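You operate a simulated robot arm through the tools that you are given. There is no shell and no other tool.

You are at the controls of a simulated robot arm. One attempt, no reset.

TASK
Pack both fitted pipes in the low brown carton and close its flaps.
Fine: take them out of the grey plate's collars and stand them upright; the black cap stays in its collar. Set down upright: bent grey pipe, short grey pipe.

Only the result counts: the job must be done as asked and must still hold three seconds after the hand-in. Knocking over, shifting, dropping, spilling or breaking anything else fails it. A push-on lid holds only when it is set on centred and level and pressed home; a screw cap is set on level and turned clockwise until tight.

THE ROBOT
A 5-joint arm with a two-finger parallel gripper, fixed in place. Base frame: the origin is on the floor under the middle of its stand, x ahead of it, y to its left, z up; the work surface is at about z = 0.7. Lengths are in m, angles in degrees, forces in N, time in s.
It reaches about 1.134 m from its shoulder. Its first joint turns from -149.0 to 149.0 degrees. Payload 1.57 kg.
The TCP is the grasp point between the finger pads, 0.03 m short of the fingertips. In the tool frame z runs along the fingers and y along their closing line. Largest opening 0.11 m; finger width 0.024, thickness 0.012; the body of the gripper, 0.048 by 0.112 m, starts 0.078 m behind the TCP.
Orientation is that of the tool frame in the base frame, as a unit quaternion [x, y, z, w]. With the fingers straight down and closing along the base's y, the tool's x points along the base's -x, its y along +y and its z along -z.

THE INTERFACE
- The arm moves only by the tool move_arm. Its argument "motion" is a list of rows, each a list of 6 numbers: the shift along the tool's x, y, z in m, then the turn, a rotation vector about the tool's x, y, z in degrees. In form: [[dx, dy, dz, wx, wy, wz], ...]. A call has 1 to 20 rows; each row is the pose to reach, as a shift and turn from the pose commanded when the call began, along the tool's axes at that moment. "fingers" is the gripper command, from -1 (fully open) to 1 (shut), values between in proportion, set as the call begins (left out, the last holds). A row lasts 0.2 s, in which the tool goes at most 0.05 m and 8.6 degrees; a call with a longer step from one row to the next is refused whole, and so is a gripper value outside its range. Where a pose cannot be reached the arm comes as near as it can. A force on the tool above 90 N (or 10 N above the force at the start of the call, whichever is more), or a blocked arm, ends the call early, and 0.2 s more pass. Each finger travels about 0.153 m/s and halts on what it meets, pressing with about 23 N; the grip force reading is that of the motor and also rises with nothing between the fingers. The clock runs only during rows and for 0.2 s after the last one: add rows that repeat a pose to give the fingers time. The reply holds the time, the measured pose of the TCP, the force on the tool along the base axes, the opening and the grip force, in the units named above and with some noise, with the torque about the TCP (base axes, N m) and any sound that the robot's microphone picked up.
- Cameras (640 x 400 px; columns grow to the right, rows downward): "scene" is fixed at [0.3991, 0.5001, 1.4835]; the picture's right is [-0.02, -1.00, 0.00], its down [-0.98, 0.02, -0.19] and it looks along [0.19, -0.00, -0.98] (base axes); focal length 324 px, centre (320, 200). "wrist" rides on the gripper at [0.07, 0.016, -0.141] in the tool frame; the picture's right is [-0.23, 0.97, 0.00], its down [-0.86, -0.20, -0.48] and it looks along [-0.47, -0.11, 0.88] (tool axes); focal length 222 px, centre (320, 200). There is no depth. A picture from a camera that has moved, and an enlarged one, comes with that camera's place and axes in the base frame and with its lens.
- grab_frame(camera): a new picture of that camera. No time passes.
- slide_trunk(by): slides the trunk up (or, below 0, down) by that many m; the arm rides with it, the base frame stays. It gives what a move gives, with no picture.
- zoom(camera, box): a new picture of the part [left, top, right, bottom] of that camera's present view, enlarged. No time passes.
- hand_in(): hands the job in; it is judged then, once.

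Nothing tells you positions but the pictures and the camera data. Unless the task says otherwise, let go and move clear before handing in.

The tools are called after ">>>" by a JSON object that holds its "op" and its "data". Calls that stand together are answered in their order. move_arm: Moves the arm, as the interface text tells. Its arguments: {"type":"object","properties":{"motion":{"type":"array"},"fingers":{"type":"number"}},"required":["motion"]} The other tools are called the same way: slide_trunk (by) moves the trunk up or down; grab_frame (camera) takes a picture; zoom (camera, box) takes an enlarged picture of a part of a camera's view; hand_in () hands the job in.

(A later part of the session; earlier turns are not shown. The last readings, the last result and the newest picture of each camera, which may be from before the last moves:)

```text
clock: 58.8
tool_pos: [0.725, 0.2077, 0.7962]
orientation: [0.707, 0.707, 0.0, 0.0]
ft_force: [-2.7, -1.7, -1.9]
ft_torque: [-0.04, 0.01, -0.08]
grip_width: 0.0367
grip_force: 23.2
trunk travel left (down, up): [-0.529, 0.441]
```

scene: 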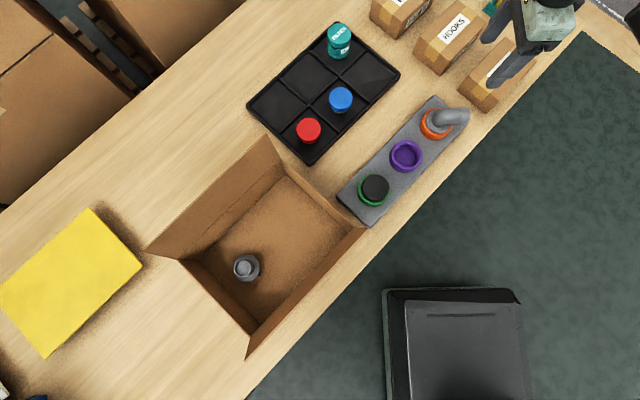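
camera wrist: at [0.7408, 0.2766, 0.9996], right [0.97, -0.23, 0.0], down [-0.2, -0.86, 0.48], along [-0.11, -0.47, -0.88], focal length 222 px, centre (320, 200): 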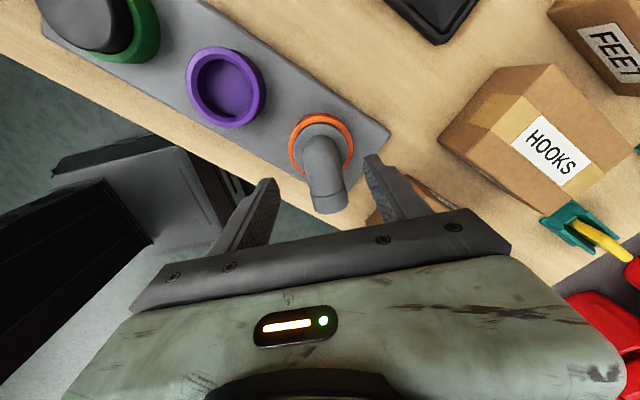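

The lateral load is nearly gone. I'll pull up slowly in small steps, as with the first pipe.

>>> {"op": "slide_trunk", "data": {"by": 0.003}}

>>> {"op": "slide_trunk", "data": {"by": 0.003}}

>>> {"op": "zoom", "data": {"camera": "wrist", "box": [220, 90, 420, 260]}}

```text
clock: 59.3
tool_pos: [0.7249, 0.2093, 0.7981]
orientation: [0.707, 0.707, 0.0, 0.0]
ft_force: [-5.8, -0.4, -13.9]
ft_torque: [0.22, 0.07, -0.12]
grip_width: 0.0369
grip_force: 23.3
trunk travel left (down, up): [-0.532, 0.438]
```

```text
clock: 59.9
tool_pos: [0.7252, 0.2083, 0.8]
orientation: [0.707, 0.707, 0.0, 0.0]
ft_force: [-6.0, 1.5, -12.4]
ft_torque: [0.21, 0.13, -0.06]
grip_width: 0.0369
grip_force: 23.3
trunk travel left (down, up): [-0.535, 0.435]
```

```text
2.35 times, centred on (320, 175) of wrist
camera zoom: at [0.7416, 0.2769, 0.9431], right [0.97, -0.23, 0.0], down [-0.2, -0.86, 0.48], along [-0.11, -0.47, -0.88], focal length 523 px, centre (320, 259)
```

zoom: 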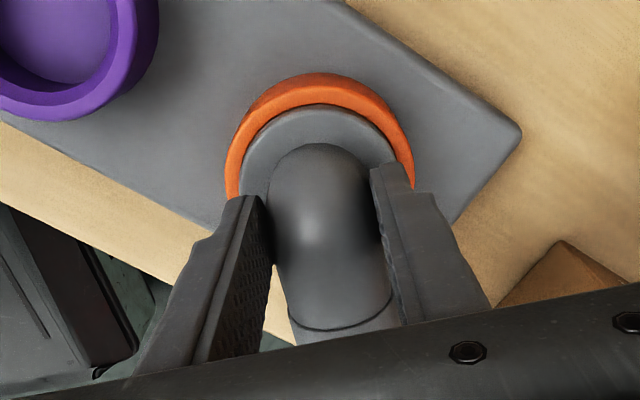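

This one holds harder: about 13 N axial and the fingers crept up slightly instead of lifting it. While it is under axial load, I'll try a small counter-clockwise twist. The elbow gives the fingers positive hold for turning.

>>> {"op": "move_arm", "data": {"motion": [[0, 0.0002, 0, 0, 0, -3], [0, 0.0004, 0, 0, 0, -6], [0, 0.0005, 0, 0, 0, -8], [0, 0.0005, 0, 0, 0, -8]], "fingers": 1}}

>>> {"op": "zoom", "data": {"camera": "wrist", "box": [220, 90, 420, 260]}}

>>> {"op": "zoom", "data": {"camera": "scene", "box": [380, 70, 500, 190]}}

```text
clock: 60.9
tool_pos: [0.724, 0.2089, 0.8018]
orientation: [0.655, 0.755, 0.0, 0.0]
ft_force: [-4.4, -0.6, 0.2]
ft_torque: [0.01, 0.13, 0.14]
grip_width: 0.0372
grip_force: 23.1
trunk travel left (down, up): [-0.535, 0.435]
```

```text
2.35 times, centred on (320, 175) of wrist
camera zoom: at [0.7316, 0.2781, 0.9438], right [1.0, -0.09, 0.0], down [-0.08, -0.87, 0.48], along [-0.04, -0.48, -0.88], focal length 523 px, centre (320, 259)
```

zoom: 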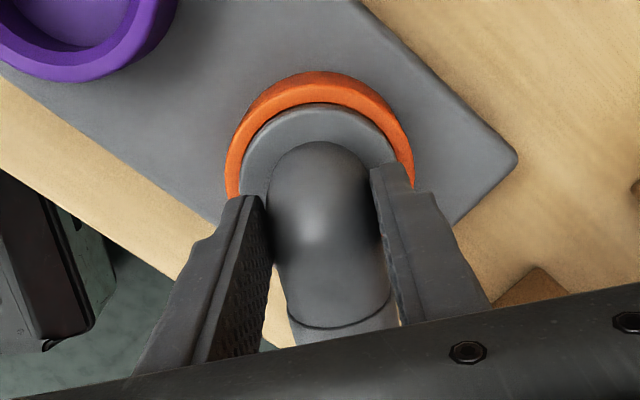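

```text
3.33 times, centred on (440, 130) of scene
camera zoom: at [0.3991, 0.5001, 1.4835], right [-0.02, -1.0, 0.0], down [-0.98, 0.02, -0.19], along [0.19, 0.0, -0.98], focal length 1080 px, centre (-80, 433)
```

zoom: 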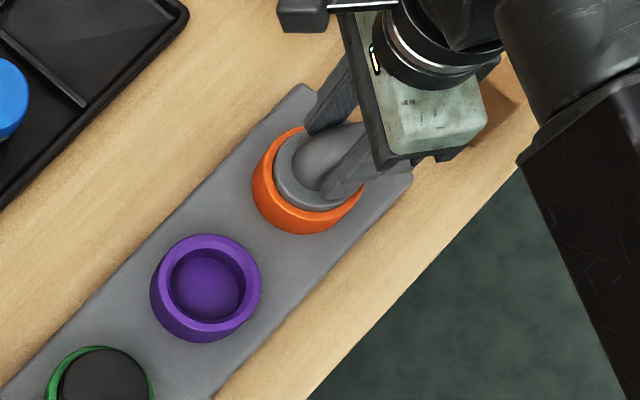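

The pipe turns with the gripper and the plate is unmoved, and the axial load dropped to zero. I'll keep turning counter-clockwise and watch whether it rises.

>>> {"op": "move_arm", "data": {"motion": [[0, 0.0003, 0, 0, 0, -5], [0, 0.0006, 0, 0, 0, -10], [0, 0.0009, 0, 0, 0, -15], [0, 0.0011, 0, 0, 0, -20], [0, 0.0011, 0, 0, 0, -20]], "fingers": 1}}

>>> {"op": "zoom", "data": {"camera": "wrist", "box": [220, 90, 420, 260]}}

>>> {"op": "zoom", "data": {"camera": "scene", "box": [400, 85, 480, 145]}}

```text
clock: 62.1
tool_pos: [0.7264, 0.2085, 0.8023]
orientation: [0.514, 0.858, 0.0, 0.0]
ft_force: [1.3, 1.4, 4.3]
ft_torque: [0.03, -0.1, 0.0]
grip_width: 0.0367
grip_force: 23.1
trunk travel left (down, up): [-0.535, 0.435]
```

```text
2.35 times, centred on (320, 175) of wrist
camera zoom: at [0.7081, 0.2763, 0.9438], right [0.97, 0.26, 0.0], down [0.23, -0.85, 0.48], along [0.12, -0.46, -0.88], focal length 523 px, centre (320, 259)
```

zoom: 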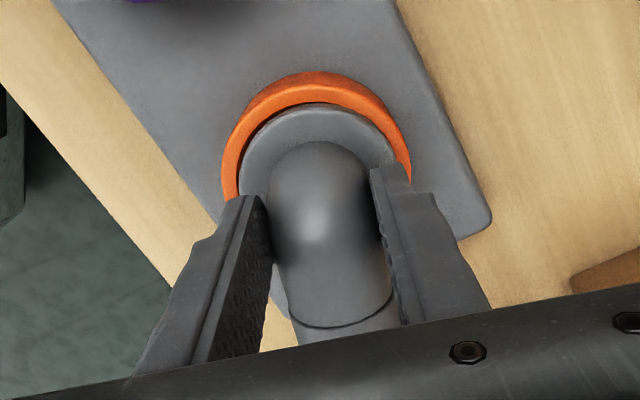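

```text
6.67 times, centred on (440, 115) of scene
camera zoom: at [0.3991, 0.5001, 1.4835], right [-0.02, -1.0, 0.0], down [-0.98, 0.02, -0.19], along [0.19, 0.0, -0.98], focal length 2160 px, centre (-480, 767)
```

zoom: 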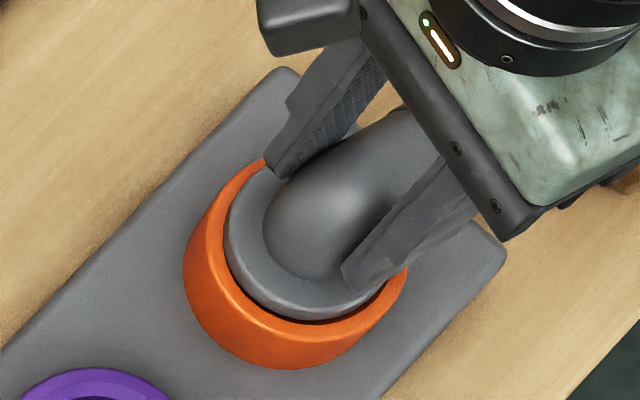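

The pipe now pushes upward on the gripper and looks slightly raised, so this one appears to be threaded. I'll keep unscrewing counter-clockwise, following with the trunk.

>>> {"op": "slide_trunk", "data": {"by": 0.001}}

>>> {"op": "move_arm", "data": {"motion": [[0, 0.0003, 0, 0, 0, -5], [0.0001, 0.0006, 0, 0, 0, -10], [0.0001, 0.0009, 0, 0, 0, -15], [0.0002, 0.0012, 0, 0, 0, -20], [0.0003, 0.0015, 0, 0, 0, -25], [0.0005, 0.00175, 0, 0, 0, -30], [0.0005, 0.00175, 0, 0, 0, -30]], "fingers": 1}}

>>> {"op": "zoom", "data": {"camera": "wrist", "box": [220, 90, 420, 260]}}

>>> {"op": "zoom", "data": {"camera": "scene", "box": [400, 85, 480, 145]}}

```text
clock: 62.6
tool_pos: [0.7256, 0.2075, 0.8036]
orientation: [0.515, 0.857, 0.0, 0.0]
ft_force: [0.4, 0.3, -0.5]
ft_torque: [-0.01, -0.02, 0.0]
grip_width: 0.0368
grip_force: 22.3
trunk travel left (down, up): [-0.536, 0.434]
```

```text
clock: 64.2
tool_pos: [0.7262, 0.209, 0.802]
orientation: [0.275, 0.961, 0.0, 0.0]
ft_force: [-4.6, -4.0, -0.6]
ft_torque: [-0.27, 0.3, -0.01]
grip_width: 0.0369
grip_force: 23.1
trunk travel left (down, up): [-0.536, 0.434]
```

```text
2.35 times, centred on (320, 175) of wrist
camera zoom: at [0.6769, 0.2588, 0.9448], right [0.71, 0.71, 0.0], down [0.62, -0.62, 0.48], along [0.34, -0.34, -0.88], focal length 523 px, centre (320, 259)
```

zoom: 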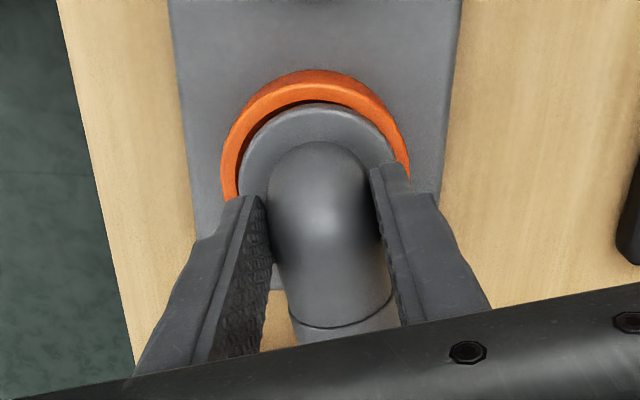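

```text
6.67 times, centred on (440, 115) of scene
camera zoom: at [0.3991, 0.5001, 1.4835], right [-0.02, -1.0, 0.0], down [-0.98, 0.02, -0.19], along [0.19, 0.0, -0.98], focal length 2160 px, centre (-480, 767)
```

zoom: 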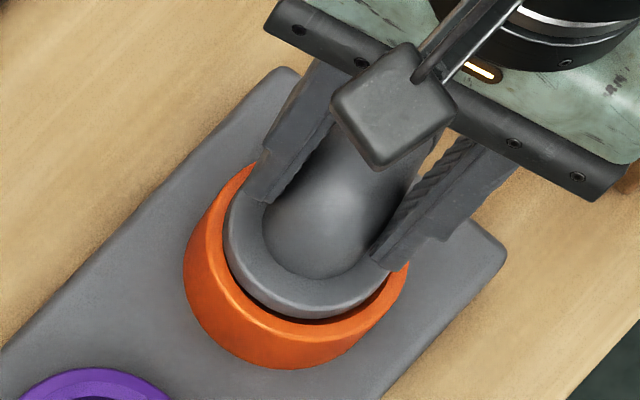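

>>> {"op": "slide_trunk", "data": {"by": 0.003}}

>>> {"op": "zoom", "data": {"camera": "wrist", "box": [220, 90, 420, 260]}}

>>> {"op": "zoom", "data": {"camera": "scene", "box": [400, 85, 480, 145]}}

```text
clock: 64.7
tool_pos: [0.7274, 0.2097, 0.8053]
orientation: [0.276, 0.961, 0.0, 0.0]
ft_force: [-3.8, -0.9, 0.5]
ft_torque: [-0.03, 0.19, 0.05]
grip_width: 0.0369
grip_force: 22.7
trunk travel left (down, up): [-0.539, 0.431]
```

```text
2.35 times, centred on (320, 175) of wrist
camera zoom: at [0.677, 0.2593, 0.9478], right [0.71, 0.71, 0.0], down [0.62, -0.62, 0.48], along [0.34, -0.34, -0.88], focal length 523 px, centre (320, 259)
```

zoom: 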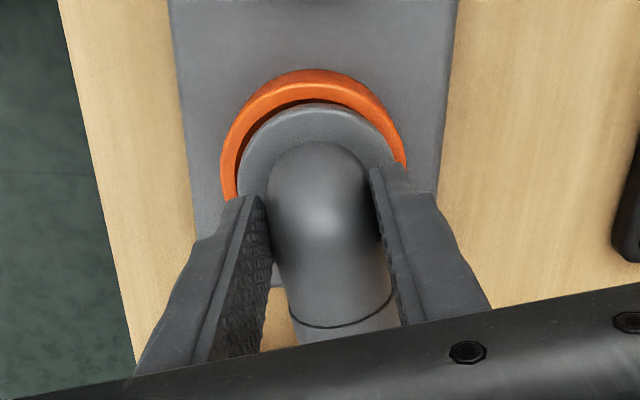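

```text
6.67 times, centred on (440, 115) of scene
camera zoom: at [0.3991, 0.5001, 1.4835], right [-0.02, -1.0, 0.0], down [-0.98, 0.02, -0.19], along [0.19, 0.0, -0.98], focal length 2160 px, centre (-480, 767)
```

zoom: 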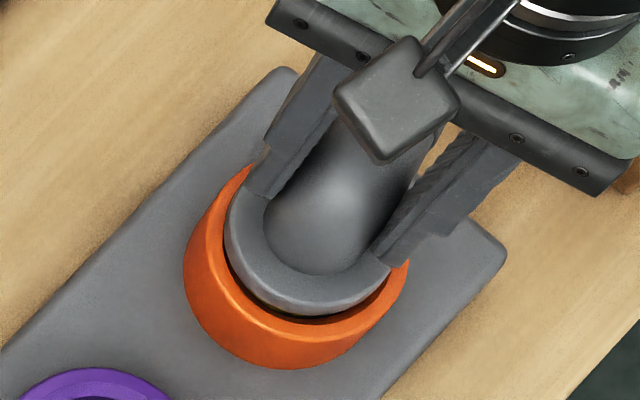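

Now it follows the gripper with no resistance. I'll keep pulling up slowly.

>>> {"op": "slide_trunk", "data": {"by": 0.004}}

>>> {"op": "slide_trunk", "data": {"by": 0.004}}

>>> {"op": "zoom", "data": {"camera": "wrist", "box": [220, 90, 420, 260]}}

>>> {"op": "zoom", "data": {"camera": "scene", "box": [400, 85, 480, 145]}}

```text
clock: 65.2
tool_pos: [0.7279, 0.2099, 0.8095]
orientation: [0.276, 0.961, 0.0, 0.0]
ft_force: [-2.3, -1.1, -0.3]
ft_torque: [-0.03, 0.08, 0.03]
grip_width: 0.0368
grip_force: 23.2
trunk travel left (down, up): [-0.543, 0.427]
```

```text
clock: 65.8
tool_pos: [0.728, 0.21, 0.8136]
orientation: [0.275, 0.961, -0.001, 0.0]
ft_force: [-0.5, -0.6, -0.5]
ft_torque: [0.0, 0.03, 0.0]
grip_width: 0.0368
grip_force: 23.0
trunk travel left (down, up): [-0.547, 0.423]
```

```text
2.35 times, centred on (320, 175) of wrist
camera zoom: at [0.6774, 0.2592, 0.9555], right [0.71, 0.71, 0.0], down [0.62, -0.62, 0.48], along [0.34, -0.34, -0.88], focal length 523 px, centre (320, 259)
```

zoom: 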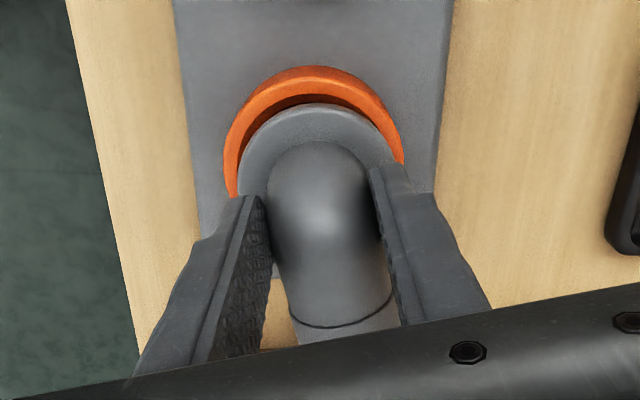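

```text
6.67 times, centred on (440, 115) of scene
camera zoom: at [0.3991, 0.5001, 1.4835], right [-0.02, -1.0, 0.0], down [-0.98, 0.02, -0.19], along [0.19, 0.0, -0.98], focal length 2160 px, centre (-480, 767)
```

zoom: 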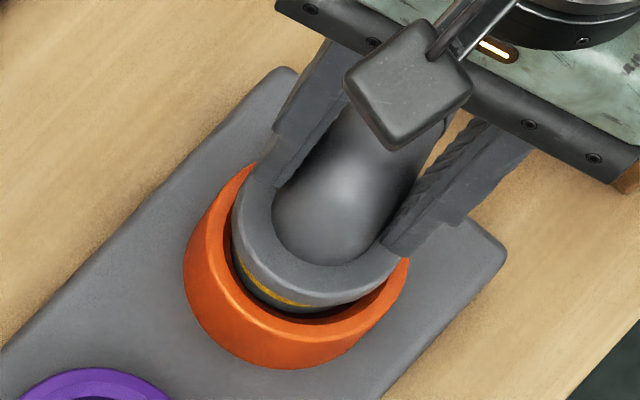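

It's coming up cleanly. I'll continue in small steps.

>>> {"op": "slide_trunk", "data": {"by": 0.004}}

>>> {"op": "slide_trunk", "data": {"by": 0.004}}

>>> {"op": "slide_trunk", "data": {"by": 0.004}}

>>> {"op": "slide_trunk", "data": {"by": 0.004}}

>>> {"op": "slide_trunk", "data": {"by": 0.004}}

>>> {"op": "zoom", "data": {"camera": "wrist", "box": [220, 90, 420, 260]}}

>>> {"op": "zoom", "data": {"camera": "scene", "box": [400, 85, 480, 145]}}

```text
clock: 66.3
tool_pos: [0.7275, 0.2094, 0.8179]
orientation: [0.276, 0.961, 0.0, 0.0]
ft_force: [-0.3, 0.0, -1.3]
ft_torque: [0.03, 0.01, -0.02]
grip_width: 0.0369
grip_force: 22.5
trunk travel left (down, up): [-0.551, 0.419]
```

```text
clock: 66.8
tool_pos: [0.7281, 0.2099, 0.8214]
orientation: [0.276, 0.961, 0.0, 0.0]
ft_force: [0.4, 0.7, -1.2]
ft_torque: [-0.04, 0.02, -0.03]
grip_width: 0.0368
grip_force: 23.1
trunk travel left (down, up): [-0.555, 0.415]
```

```text
clock: 67.3
tool_pos: [0.7282, 0.2097, 0.8255]
orientation: [0.275, 0.961, 0.0, 0.0]
ft_force: [0.4, 0.1, -1.0]
ft_torque: [0.0, -0.03, -0.01]
grip_width: 0.0368
grip_force: 22.8
trunk travel left (down, up): [-0.559, 0.411]
```

```text
clock: 67.9
tool_pos: [0.7279, 0.2099, 0.8293]
orientation: [0.276, 0.961, 0.0, 0.0]
ft_force: [-0.4, 0.4, -0.5]
ft_torque: [0.0, 0.03, 0.03]
grip_width: 0.0369
grip_force: 22.9
trunk travel left (down, up): [-0.563, 0.407]
```

```text
clock: 68.4
tool_pos: [0.7277, 0.2095, 0.8343]
orientation: [0.276, 0.961, 0.0, 0.0]
ft_force: [-0.5, -1.4, -1.6]
ft_torque: [0.01, -0.01, -0.05]
grip_width: 0.0369
grip_force: 23.0
trunk travel left (down, up): [-0.567, 0.403]
```

```text
2.35 times, centred on (320, 175) of wrist
camera zoom: at [0.6773, 0.2592, 0.9755], right [0.71, 0.71, 0.0], down [0.62, -0.62, 0.48], along [0.34, -0.34, -0.88], focal length 523 px, centre (320, 259)
```

zoom: 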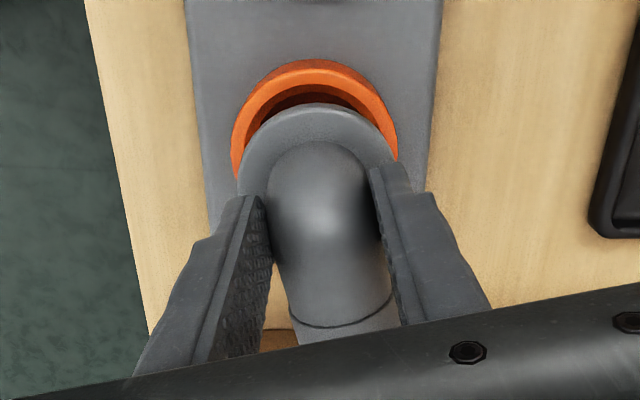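

```text
6.67 times, centred on (440, 115) of scene
camera zoom: at [0.3991, 0.5001, 1.4835], right [-0.02, -1.0, 0.0], down [-0.98, 0.02, -0.19], along [0.19, 0.0, -0.98], focal length 2160 px, centre (-480, 767)
```

zoom: 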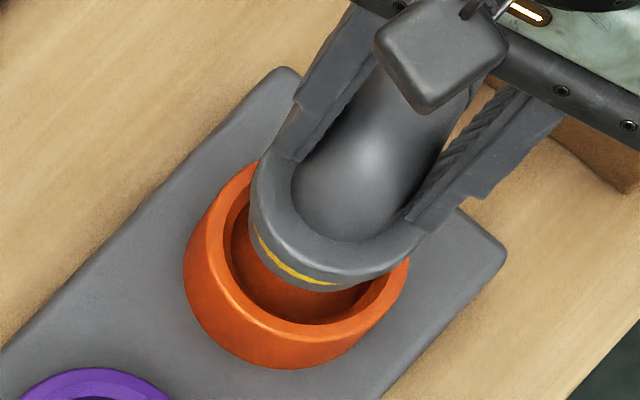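

>>> {"op": "slide_trunk", "data": {"by": 0.008}}

>>> {"op": "slide_trunk", "data": {"by": 0.015}}

>>> {"op": "slide_trunk", "data": {"by": 0.03}}

>>> {"op": "slide_trunk", "data": {"by": 0.14}}

>>> {"op": "grab_frame", "data": {"camera": "wrist"}}

>>> {"op": "grab_frame", "data": {"camera": "scene"}}

```text
clock: 69.0
tool_pos: [0.727, 0.2101, 0.8419]
orientation: [0.276, 0.961, 0.001, 0.001]
ft_force: [-0.6, 0.1, -1.0]
ft_torque: [-0.02, 0.01, 0.0]
grip_width: 0.0371
grip_force: 22.7
trunk travel left (down, up): [-0.575, 0.395]
```

```text
clock: 69.6
tool_pos: [0.7279, 0.2104, 0.8555]
orientation: [0.275, 0.961, 0.0, 0.0]
ft_force: [0.2, -0.8, -0.6]
ft_torque: [0.02, 0.06, 0.02]
grip_width: 0.037
grip_force: 23.2
trunk travel left (down, up): [-0.59, 0.38]
```

```text
clock: 70.3
tool_pos: [0.7274, 0.2092, 0.8861]
orientation: [0.276, 0.961, 0.0, 0.0]
ft_force: [-0.2, -0.1, -0.4]
ft_torque: [0.02, -0.01, -0.01]
grip_width: 0.0367
grip_force: 23.0
trunk travel left (down, up): [-0.62, 0.35]
```

```text
clock: 72.0
tool_pos: [0.7281, 0.2105, 1.0269]
orientation: [0.276, 0.961, 0.0, 0.0]
ft_force: [-0.1, 0.0, -0.5]
ft_torque: [-0.01, -0.01, 0.01]
grip_width: 0.0366
grip_force: 22.7
trunk travel left (down, up): [-0.76, 0.21]
```

```text
taken
camera wrist: at [0.6774, 0.2592, 1.1684], right [0.71, 0.71, 0.0], down [0.62, -0.62, 0.48], along [0.34, -0.34, -0.88], focal length 222 px, centre (320, 200)
```

wrist: 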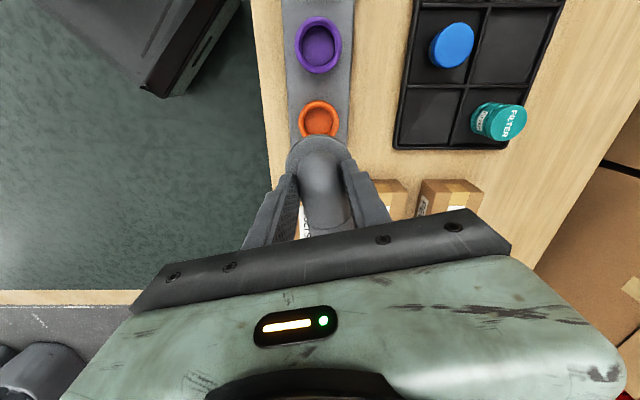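

```text
taken
```

scene: 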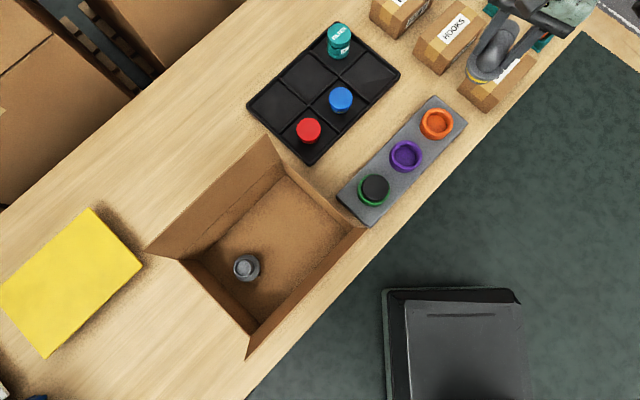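

The bent pipe is out and upright in the gripper, and the plate, cap and other items are untouched. I'll carry it over the carton to about (0.476, 0.571), with the elbow pointing toward the plate-side wall.

>>> {"op": "move_arm", "data": {"motion": [[0.004, 0.0017, 0, 0, 0, 0], [0.0161, 0.0069, 0, 0, 0, 0], [0.0363, 0.0156, 0, 0, 0, 0], [0.0624, 0.0269, 0, 0, 0, 0], [0.0886, 0.0381, 0, 0, 0, 0], [0.1168, 0.0503, 0, 0, 0, 0], [0.145, 0.0624, 0, 0, 0, 0], [0.1732, 0.0745, 0, 0, 0, 0], [0.2015, 0.0867, 0, 0, 0, 0], [0.2297, 0.0988, 0, 0, 0, 0], [0.2579, 0.1109, 0, 0, 0, 0], [0.2861, 0.123, 0, 0, 0, 0], [0.3143, 0.1352, 0, 0, 0, 0], [0.3405, 0.1464, 0, 0, 0, 0], [0.3666, 0.1577, 0, 0, 0, 0], [0.3868, 0.1664, 0, 0, 0, 0], [0.3989, 0.1716, 0, 0, 0, 0], [0.4029, 0.1733, 0, 0, 0, 0], [0.4029, 0.1733, 0, 0, 0, 0]], "fingers": 1}}

>>> {"op": "grab_frame", "data": {"camera": "wrist"}}

>>> {"op": "grab_frame", "data": {"camera": "scene"}}

```text
clock: 76.0
tool_pos: [0.477, 0.5698, 1.0261]
orientation: [0.275, 0.961, 0.0, 0.0]
ft_force: [-0.1, -0.5, -0.6]
ft_torque: [0.02, 0.01, -0.01]
grip_width: 0.0368
grip_force: 22.8
trunk travel left (down, up): [-0.76, 0.21]
```

```text
taken
camera wrist: at [0.4272, 0.6197, 1.1685], right [0.71, 0.71, 0.0], down [0.62, -0.62, 0.48], along [0.34, -0.34, -0.88], focal length 222 px, centre (320, 200)
```

wrist: 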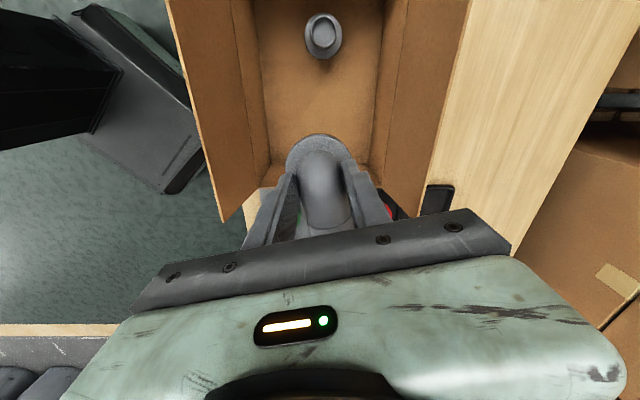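

```text
taken
```

scene: 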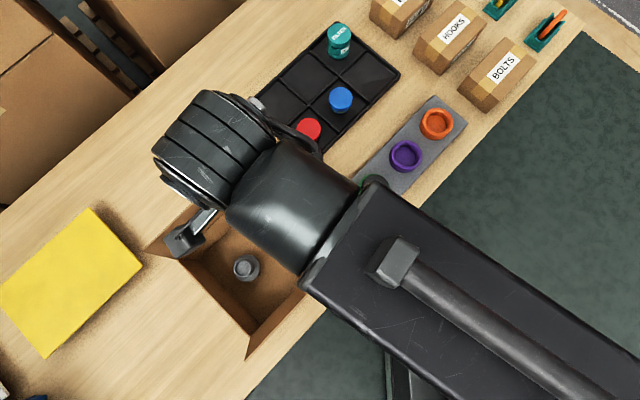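

The position over the carton is right. I'll lower in stages and check as before.

>>> {"op": "slide_trunk", "data": {"by": -0.11}}

>>> {"op": "grab_frame", "data": {"camera": "wrist"}}

>>> {"op": "grab_frame", "data": {"camera": "scene"}}

```text
clock: 77.4
tool_pos: [0.4768, 0.5699, 0.9162]
orientation: [0.275, 0.961, 0.0, -0.001]
ft_force: [0.1, -0.1, -0.9]
ft_torque: [0.02, -0.01, 0.02]
grip_width: 0.0369
grip_force: 23.2
trunk travel left (down, up): [-0.65, 0.32]
```

```text
taken
camera wrist: at [0.4273, 0.6195, 1.0585], right [0.71, 0.71, 0.0], down [0.62, -0.62, 0.48], along [0.34, -0.34, -0.88], focal length 222 px, centre (320, 200)
```

wrist: 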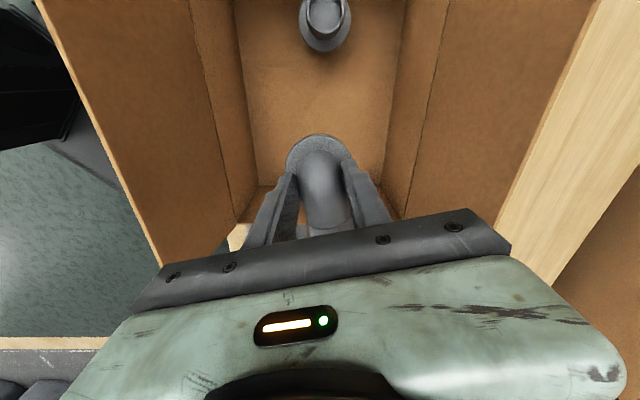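

```text
taken
```

scene: 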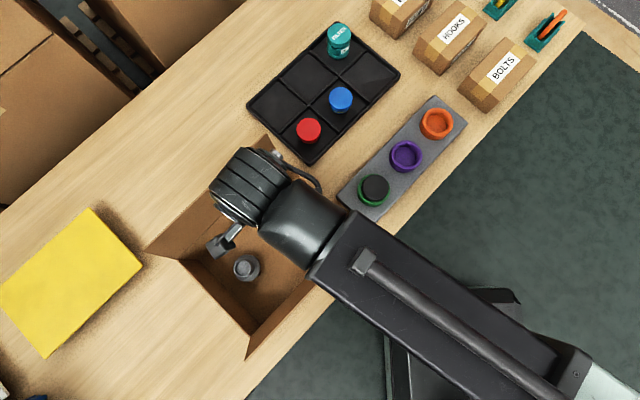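

>>> {"op": "slide_trunk", "data": {"by": -0.09}}

>>> {"op": "grab_frame", "data": {"camera": "wrist"}}

>>> {"op": "slide_trunk", "data": {"by": -0.025}}

>>> {"op": "slide_trunk", "data": {"by": -0.008}}

>>> {"op": "zoom", "data": {"camera": "wrist", "box": [220, 90, 420, 260]}}

```text
clock: 78.7
tool_pos: [0.4777, 0.5699, 0.8271]
orientation: [0.276, 0.961, 0.0, 0.0]
ft_force: [-0.6, -0.5, -1.2]
ft_torque: [0.01, 0.0, 0.01]
grip_width: 0.0367
grip_force: 22.9
trunk travel left (down, up): [-0.56, 0.41]
```

```text
taken
camera wrist: at [0.4273, 0.6196, 0.9685], right [0.71, 0.71, 0.0], down [0.62, -0.62, 0.48], along [0.34, -0.34, -0.88], focal length 222 px, centre (320, 200)
```

wrist: 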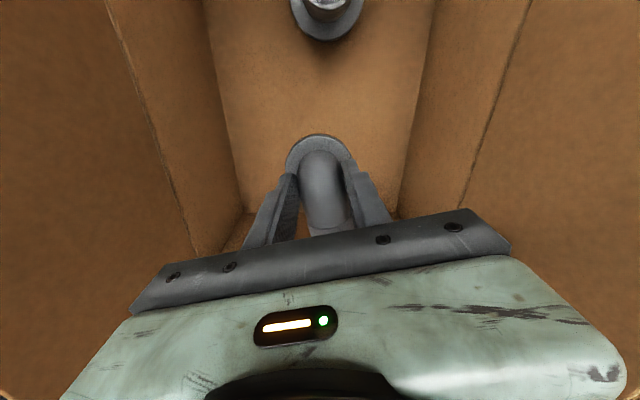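

```text
clock: 79.4
tool_pos: [0.4782, 0.5698, 0.8014]
orientation: [0.275, 0.961, 0.0, 0.0]
ft_force: [-0.7, -0.7, -0.6]
ft_torque: [0.02, 0.0, 0.0]
grip_width: 0.0371
grip_force: 23.1
trunk travel left (down, up): [-0.535, 0.435]
```

```text
clock: 80.0
tool_pos: [0.477, 0.5699, 0.7925]
orientation: [0.276, 0.961, 0.0, 0.0]
ft_force: [-0.8, 0.7, -1.5]
ft_torque: [-0.02, -0.01, 0.01]
grip_width: 0.0367
grip_force: 22.7
trunk travel left (down, up): [-0.527, 0.443]
```

```text
2.35 times, centred on (320, 175) of wrist
camera zoom: at [0.4273, 0.6196, 0.9355], right [0.71, 0.71, 0.0], down [0.62, -0.62, 0.48], along [0.34, -0.34, -0.88], focal length 523 px, centre (320, 259)
```

zoom: 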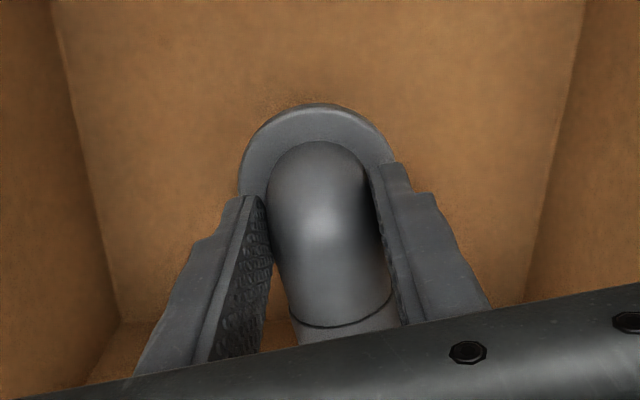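

>>> {"op": "slide_trunk", "data": {"by": -0.005}}

>>> {"op": "slide_trunk", "data": {"by": -0.004}}

>>> {"op": "slide_trunk", "data": {"by": -0.003}}

>>> {"op": "slide_trunk", "data": {"by": -0.003}}

```text
clock: 80.5
tool_pos: [0.4768, 0.5707, 0.7887]
orientation: [0.275, 0.961, 0.0, 0.001]
ft_force: [0.8, -0.8, -2.4]
ft_torque: [0.01, 0.06, -0.01]
grip_width: 0.0369
grip_force: 23.6
trunk travel left (down, up): [-0.522, 0.448]
```

```text
clock: 81.0
tool_pos: [0.4777, 0.5707, 0.784]
orientation: [0.275, 0.961, 0.0, 0.0]
ft_force: [-0.3, 0.1, 0.0]
ft_torque: [0.01, -0.01, 0.01]
grip_width: 0.0367
grip_force: 23.0
trunk travel left (down, up): [-0.518, 0.452]
```

```text
clock: 81.6
tool_pos: [0.4781, 0.5698, 0.7813]
orientation: [0.276, 0.961, 0.002, 0.001]
ft_force: [0.6, -0.2, -0.4]
ft_torque: [0.01, 0.0, 0.02]
grip_width: 0.0368
grip_force: 22.5
trunk travel left (down, up): [-0.515, 0.455]
```

```text
clock: 82.1
tool_pos: [0.4769, 0.5702, 0.7786]
orientation: [0.275, 0.961, 0.0, 0.0]
ft_force: [0.1, 1.3, -2.0]
ft_torque: [0.0, 0.01, 0.0]
grip_width: 0.0371
grip_force: 22.5
trunk travel left (down, up): [-0.512, 0.458]
```

>>> {"op": "slide_trunk", "data": {"by": -0.002}}

>>> {"op": "slide_trunk", "data": {"by": -0.002}}

>>> {"op": "zoom", "data": {"camera": "wrist", "box": [220, 90, 420, 260]}}

```text
clock: 82.6
tool_pos: [0.4769, 0.5696, 0.7765]
orientation: [0.276, 0.961, 0.0, 0.0]
ft_force: [-0.7, -1.4, 7.3]
ft_torque: [0.01, -0.03, 0.0]
grip_width: 0.0369
grip_force: 23.3
trunk travel left (down, up): [-0.51, 0.46]
```

```text
clock: 83.1
tool_pos: [0.4769, 0.5686, 0.7754]
orientation: [0.276, 0.961, 0.0, 0.0]
ft_force: [0.3, -2.4, 14.5]
ft_torque: [-0.12, -0.2, -0.01]
grip_width: 0.0369
grip_force: 22.8
trunk travel left (down, up): [-0.508, 0.462]
```

```text
2.35 times, centred on (320, 175) of wrist
camera zoom: at [0.4267, 0.6188, 0.9174], right [0.71, 0.71, 0.0], down [0.62, -0.62, 0.48], along [0.34, -0.34, -0.88], focal length 523 px, centre (320, 259)
```

zoom: 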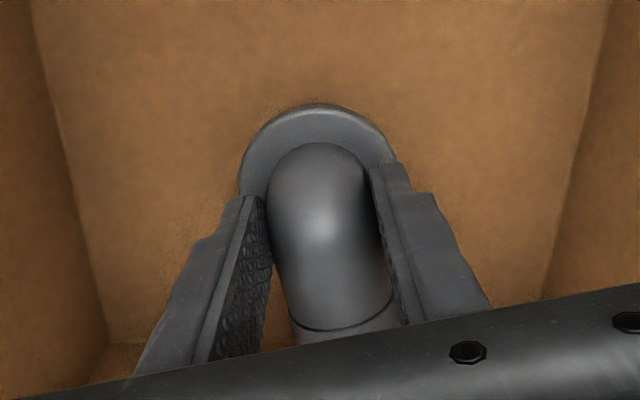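

There's contact with 14 N, so the bent pipe stands on the floor. I'll relieve the load, open and check that it stays upright.

>>> {"op": "slide_trunk", "data": {"by": 0.003}}

>>> {"op": "move_arm", "data": {"motion": [[0, 0, 0, 0, 0, 0], [0, 0, 0, 0, 0, 0], [0, 0, 0, 0, 0, 0]], "fingers": -0.2}}

>>> {"op": "zoom", "data": {"camera": "wrist", "box": [220, 90, 420, 260]}}

```text
clock: 83.6
tool_pos: [0.4767, 0.5698, 0.7776]
orientation: [0.276, 0.961, 0.001, -0.001]
ft_force: [0.1, 0.3, -1.5]
ft_torque: [0.0, 0.0, 0.01]
grip_width: 0.0366
grip_force: 23.4
trunk travel left (down, up): [-0.511, 0.459]
```

```text
clock: 84.4
tool_pos: [0.4775, 0.5702, 0.7778]
orientation: [0.275, 0.961, 0.001, 0.0]
ft_force: [-0.1, 0.2, 0.3]
ft_torque: [0.0, 0.01, -0.02]
grip_width: 0.0662
grip_force: 0.0
trunk travel left (down, up): [-0.511, 0.459]
```

```text
2.35 times, centred on (320, 175) of wrist
camera zoom: at [0.4273, 0.6195, 0.9195], right [0.71, 0.71, 0.0], down [0.62, -0.62, 0.48], along [0.34, -0.34, -0.88], focal length 523 px, centre (320, 259)
```

zoom: 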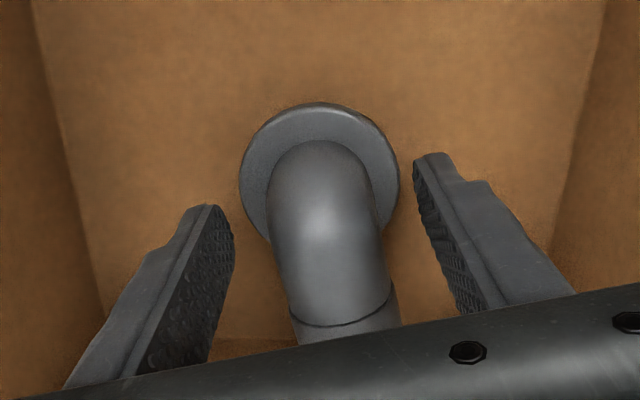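

Both pipes stand in the carton. I'll raise clear and look at the carton and flaps.

>>> {"op": "slide_trunk", "data": {"by": 0.04}}

>>> {"op": "slide_trunk", "data": {"by": 0.25}}

>>> {"op": "grab_frame", "data": {"camera": "wrist"}}

>>> {"op": "grab_frame", "data": {"camera": "scene"}}

```text
clock: 85.3
tool_pos: [0.4773, 0.5704, 0.818]
orientation: [0.276, 0.961, 0.0, 0.0]
ft_force: [0.0, -0.1, 0.2]
ft_torque: [0.0, 0.02, -0.05]
grip_width: 0.0659
grip_force: 0.0
trunk travel left (down, up): [-0.551, 0.419]
```

```text
clock: 87.8
tool_pos: [0.4781, 0.57, 1.0677]
orientation: [0.276, 0.961, 0.0, 0.0]
ft_force: [-0.6, 0.7, 0.1]
ft_torque: [-0.02, -0.01, -0.02]
grip_width: 0.066
grip_force: 0.1
trunk travel left (down, up): [-0.801, 0.169]
```

```text
taken
camera wrist: at [0.4273, 0.6196, 1.2095], right [0.71, 0.71, 0.0], down [0.62, -0.62, 0.48], along [0.34, -0.34, -0.88], focal length 222 px, centre (320, 200)
```

wrist: 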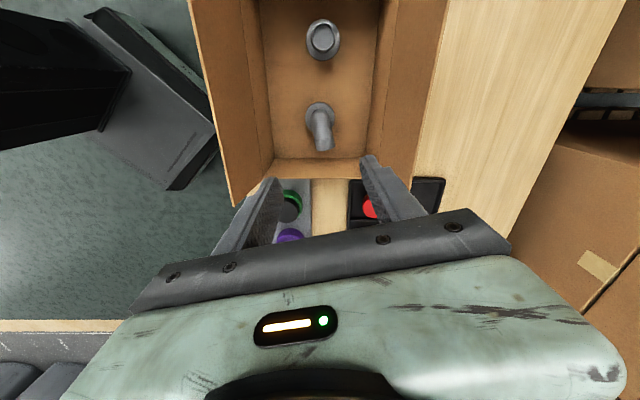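

```text
taken
```

scene: 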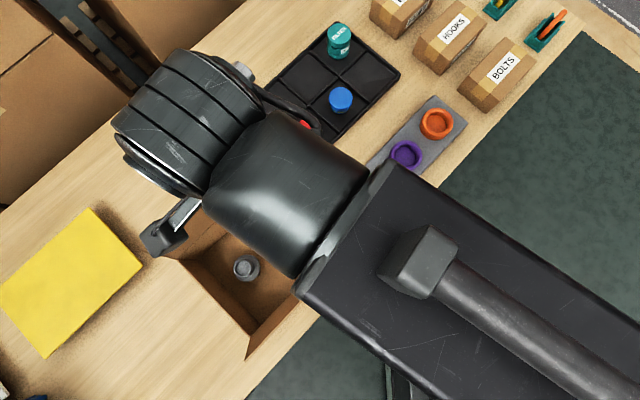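

Both pipes stand upright in the carton, below the rim. Next come the flaps: I'll close the fingers, align the gripper with the carton (turn +13°) and move outside the near flap, still well above it.

>>> {"op": "move_arm", "data": {"motion": [[0.004, -0.007, 0, 0, 0, 1], [0.015, -0.027, 0, 0, 0, 3], [0.03, -0.053, 0, 0, 0, 5], [0.045, -0.08, 0, 0, 0, 7], [0.06, -0.106, 0, 0, 0, 9], [0.075, -0.132, 0, 0, 0, 11], [0.086, -0.151, 0, 0, 0, 12], [0.0909, -0.1591, 0, 0, 0, 13], [0.0909, -0.1591, 0, 0, 0, 13]], "fingers": 1}}

>>> {"op": "grab_frame", "data": {"camera": "wrist"}}

>>> {"op": "grab_frame", "data": {"camera": "scene"}}

```text
clock: 89.8
tool_pos: [0.3161, 0.4842, 1.0671]
orientation: [0.383, 0.924, 0.0, 0.0]
ft_force: [0.1, 0.7, 0.1]
ft_torque: [0.01, 0.02, -0.04]
grip_width: 0.0
grip_force: 21.1
trunk travel left (down, up): [-0.801, 0.169]
```

```text
taken
camera wrist: at [0.2785, 0.5433, 1.2095], right [0.85, 0.53, 0.0], down [0.46, -0.75, 0.48], along [0.25, -0.41, -0.88], focal length 222 px, centre (320, 200)
```

wrist: 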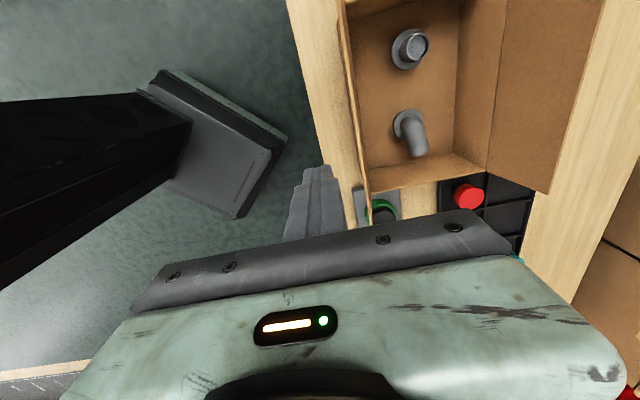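

```text
taken
```

scene: 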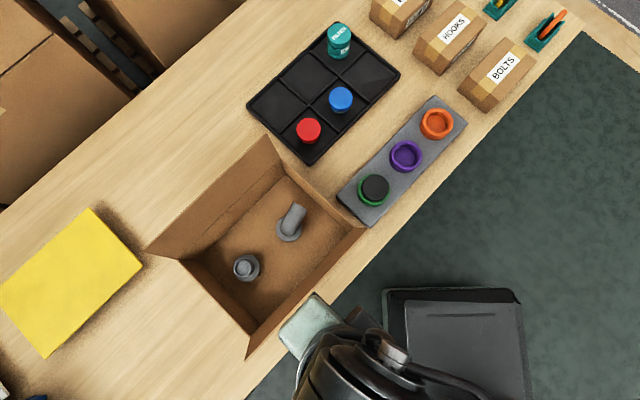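

The gripper is outside the near flap with clear space. I'll lower it so the fingertips are at about z=0.875, halfway up the flap.

>>> {"op": "slide_trunk", "data": {"by": -0.1635}}

>>> {"op": "grab_frame", "data": {"camera": "wrist"}}

>>> {"op": "zoom", "data": {"camera": "scene", "box": [130, 120, 390, 360]}}

```text
clock: 91.7
tool_pos: [0.3164, 0.483, 0.903]
orientation: [0.381, 0.924, 0.0, 0.0]
ft_force: [-0.7, 0.5, 0.1]
ft_torque: [-0.02, -0.02, 0.02]
grip_width: 0.0
grip_force: 21.4
trunk travel left (down, up): [-0.637, 0.333]
```

```text
taken
camera wrist: at [0.2786, 0.5432, 1.0461], right [0.85, 0.53, 0.0], down [0.46, -0.75, 0.48], along [0.25, -0.41, -0.88], focal length 222 px, centre (320, 200)
```

wrist: 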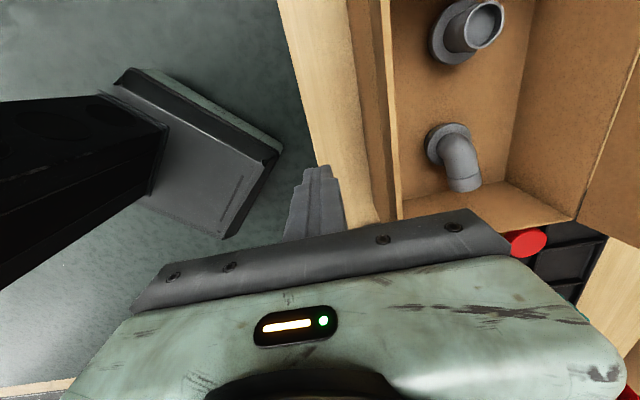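

```text
1.67 times, centred on (260, 240) of scene
camera zoom: at [0.3991, 0.5001, 1.4835], right [-0.02, -1.0, 0.0], down [-0.98, 0.02, -0.19], along [0.19, 0.0, -0.98], focal length 540 px, centre (420, 133)
```

zoom: 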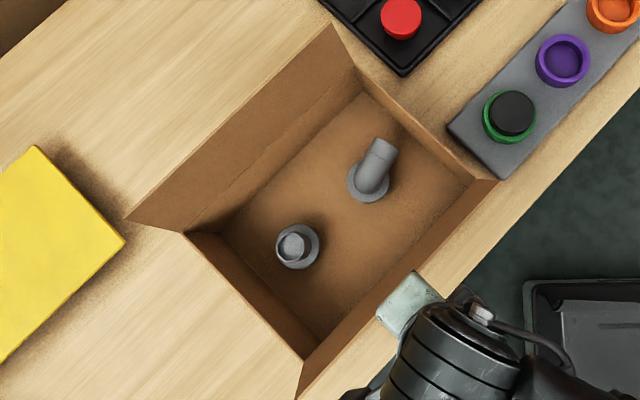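

The setup is clear. I'll push inward gently along the carton's short axis and watch the force and the flap.

>>> {"op": "move_arm", "data": {"motion": [[0, 0.008, 0, 0, 0, 0], [0, 0.016, 0, 0, 0, 0], [0, 0.024, 0, 0, 0, 0], [0, 0.032, 0, 0, 0, 0], [0, 0.04, 0, 0, 0, 0], [0, 0.048, 0, 0, 0, 0], [0, 0.056, 0, 0, 0, 0], [0, 0.064, 0, 0, 0, 0], [0, 0.07, 0, 0, 0, 0]], "fingers": 1}}

>>> {"op": "grab_frame", "data": {"camera": "wrist"}}

>>> {"op": "zoom", "data": {"camera": "scene", "box": [130, 120, 390, 360]}}

```text
clock: 93.7
tool_pos: [0.3666, 0.5329, 0.9055]
orientation: [0.383, 0.924, 0.001, 0.0]
ft_force: [0.0, 0.1, -0.5]
ft_torque: [-0.05, 0.01, 0.03]
grip_width: 0.0
grip_force: 20.8
trunk travel left (down, up): [-0.637, 0.333]
```

```text
taken
camera wrist: at [0.3282, 0.5928, 1.046], right [0.85, 0.53, 0.0], down [0.46, -0.75, 0.48], along [0.25, -0.41, -0.88], focal length 222 px, centre (320, 200)
```

wrist: 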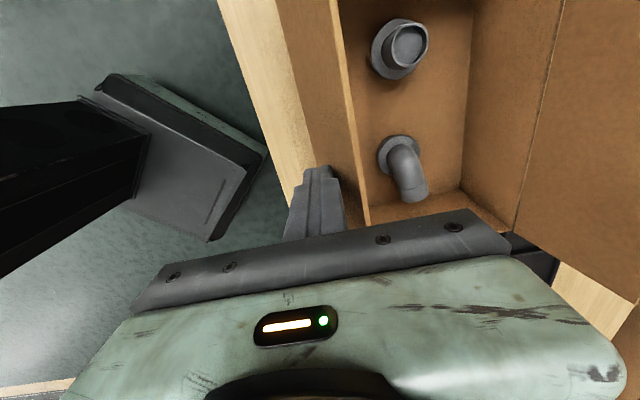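

```text
1.67 times, centred on (260, 240) of scene
camera zoom: at [0.3991, 0.5001, 1.4835], right [-0.02, -1.0, 0.0], down [-0.98, 0.02, -0.19], along [0.19, 0.0, -0.98], focal length 540 px, centre (420, 133)
```

zoom: 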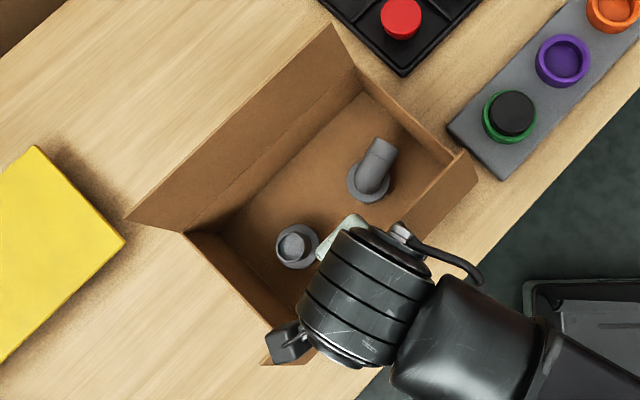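

The flap follows with negligible force. I'll continue pushing inward.

>>> {"op": "move_arm", "data": {"motion": [[0, 0.008, 0, 0, 0, 0], [0, 0.016, 0, 0, 0, 0], [0, 0.024, 0, 0, 0, 0], [0, 0.032, 0, 0, 0, 0], [0, 0.04, 0, 0, 0, 0], [0, 0.048, 0, 0, 0, 0], [0, 0.056, 0, 0, 0, 0], [0, 0.063, 0, 0, 0, 0]], "fingers": 1}}

>>> {"op": "grab_frame", "data": {"camera": "wrist"}}

>>> {"op": "zoom", "data": {"camera": "scene", "box": [130, 120, 390, 360]}}

```text
clock: 95.5
tool_pos: [0.4106, 0.5764, 0.9046]
orientation: [0.383, 0.924, -0.001, 0.0]
ft_force: [0.1, -0.3, -0.3]
ft_torque: [0.03, -0.02, 0.02]
grip_width: 0.0
grip_force: 21.4
trunk travel left (down, up): [-0.637, 0.333]
```

```text
taken
camera wrist: at [0.3728, 0.6371, 1.046], right [0.85, 0.53, 0.0], down [0.46, -0.75, 0.48], along [0.25, -0.41, -0.88], focal length 222 px, centre (320, 200)
```

wrist: 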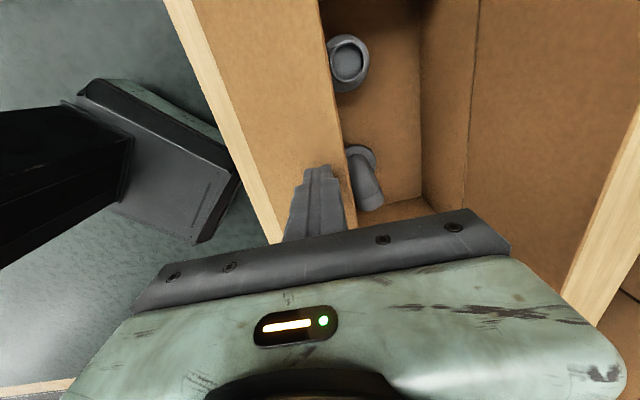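

```text
1.67 times, centred on (260, 240) of scene
camera zoom: at [0.3991, 0.5001, 1.4835], right [-0.02, -1.0, 0.0], down [-0.98, 0.02, -0.19], along [0.19, 0.0, -0.98], focal length 540 px, centre (420, 133)
```

zoom: 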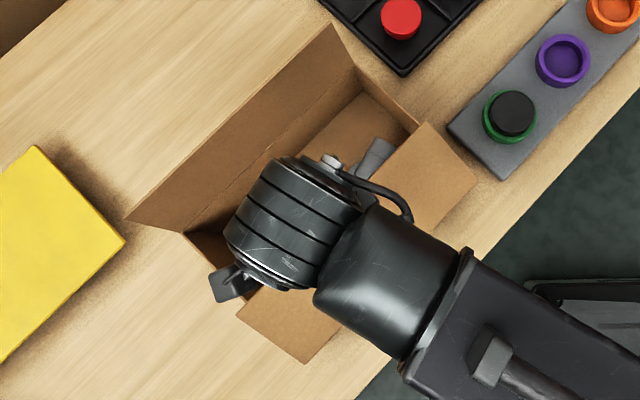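

The flap is about halfway over. I'll press it down by lowering the fingertips toward rim height.

>>> {"op": "slide_trunk", "data": {"by": -0.03}}

>>> {"op": "slide_trunk", "data": {"by": -0.012}}

>>> {"op": "grab_frame", "data": {"camera": "wrist"}}

>>> {"op": "zoom", "data": {"camera": "scene", "box": [130, 120, 390, 360]}}

```text
clock: 96.3
tool_pos: [0.4098, 0.5776, 0.8739]
orientation: [0.383, 0.924, 0.0, 0.001]
ft_force: [0.1, 0.6, 1.2]
ft_torque: [-0.01, -0.01, -0.01]
grip_width: 0.0
grip_force: 21.1
trunk travel left (down, up): [-0.607, 0.363]
```

```text
clock: 96.9
tool_pos: [0.4101, 0.5771, 0.8626]
orientation: [0.383, 0.924, -0.001, 0.0]
ft_force: [-0.3, -1.1, -0.1]
ft_torque: [0.03, 0.0, 0.01]
grip_width: 0.0
grip_force: 21.1
trunk travel left (down, up): [-0.595, 0.375]
```

```text
taken
camera wrist: at [0.3727, 0.6369, 1.004], right [0.85, 0.53, 0.0], down [0.46, -0.75, 0.48], along [0.25, -0.41, -0.88], focal length 222 px, centre (320, 200)
```

wrist: 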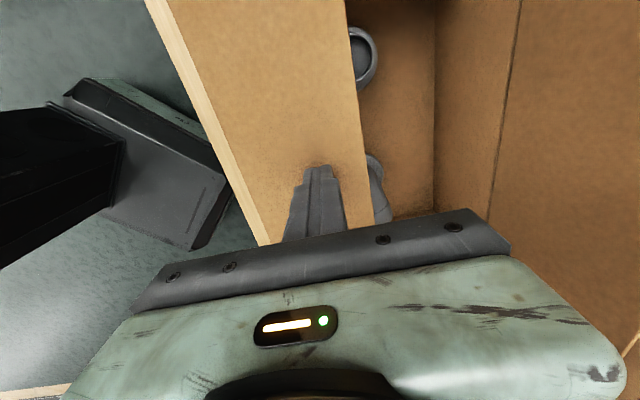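

```text
1.67 times, centred on (260, 240) of scene
camera zoom: at [0.3991, 0.5001, 1.4835], right [-0.02, -1.0, 0.0], down [-0.98, 0.02, -0.19], along [0.19, 0.0, -0.98], focal length 540 px, centre (420, 133)
```

zoom: 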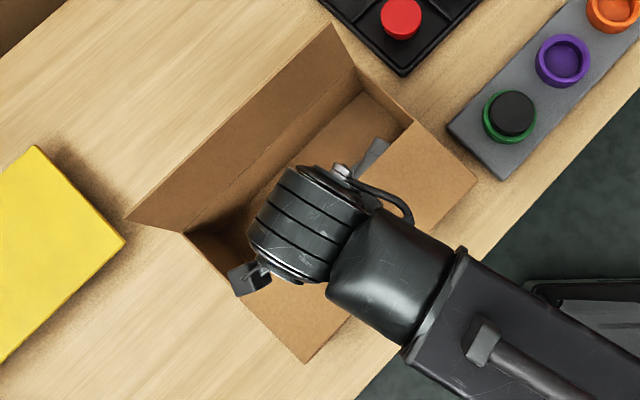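

The flap is at about 80°. I'll finish in small steps, stopping when I feel resistance.

>>> {"op": "slide_trunk", "data": {"by": -0.004}}

>>> {"op": "slide_trunk", "data": {"by": -0.003}}

>>> {"op": "slide_trunk", "data": {"by": -0.002}}

>>> {"op": "zoom", "data": {"camera": "wrist", "box": [140, 0, 460, 240]}}

>>> {"op": "zoom", "data": {"camera": "scene", "box": [260, 140, 390, 260]}}

```text
clock: 97.4
tool_pos: [0.4104, 0.5777, 0.8585]
orientation: [0.383, 0.924, 0.0, 0.0]
ft_force: [-0.3, -0.8, -0.3]
ft_torque: [0.02, -0.01, 0.01]
grip_width: 0.0
grip_force: 20.9
trunk travel left (down, up): [-0.591, 0.379]
```

```text
clock: 97.9
tool_pos: [0.4106, 0.5773, 0.8544]
orientation: [0.383, 0.924, 0.001, 0.0]
ft_force: [-0.2, 0.3, 1.0]
ft_torque: [-0.01, 0.02, 0.0]
grip_width: 0.0
grip_force: 21.0
trunk travel left (down, up): [-0.588, 0.382]
```

```text
clock: 98.4
tool_pos: [0.4095, 0.5772, 0.855]
orientation: [0.382, 0.924, 0.001, 0.0]
ft_force: [5.7, 6.9, 21.7]
ft_torque: [0.17, -0.08, 0.02]
grip_width: 0.0001
grip_force: 21.3
trunk travel left (down, up): [-0.586, 0.384]
```

```text
1.67 times, centred on (300, 120) of wrist
camera zoom: at [0.3724, 0.6366, 0.9962], right [0.85, 0.53, 0.0], down [0.46, -0.75, 0.48], along [0.25, -0.4, -0.88], focal length 370 px, centre (353, 333)
```

zoom: 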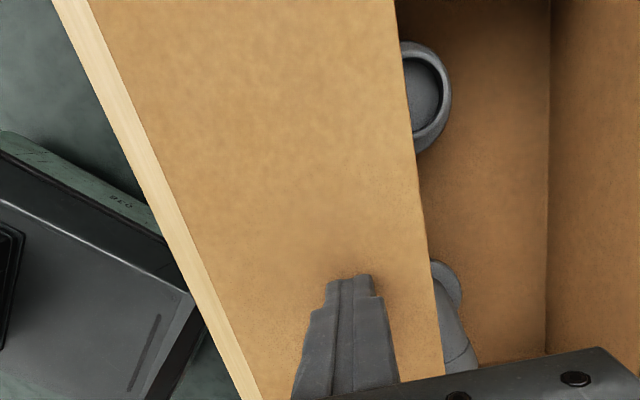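

```text
3.33 times, centred on (325, 200) of scene
camera zoom: at [0.3991, 0.5001, 1.4835], right [-0.02, -1.0, 0.0], down [-0.98, 0.02, -0.19], along [0.19, 0.0, -0.98], focal length 1080 px, centre (303, 200)
```

zoom: 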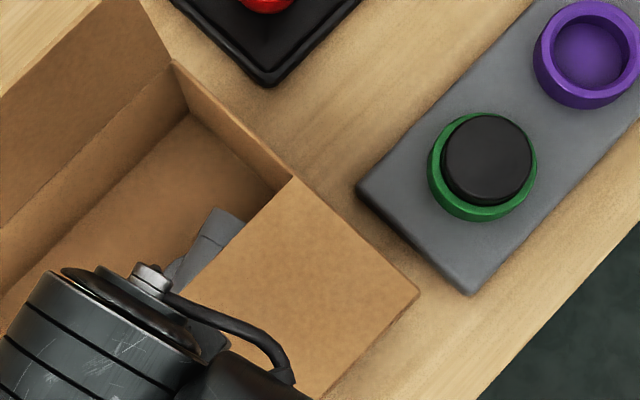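

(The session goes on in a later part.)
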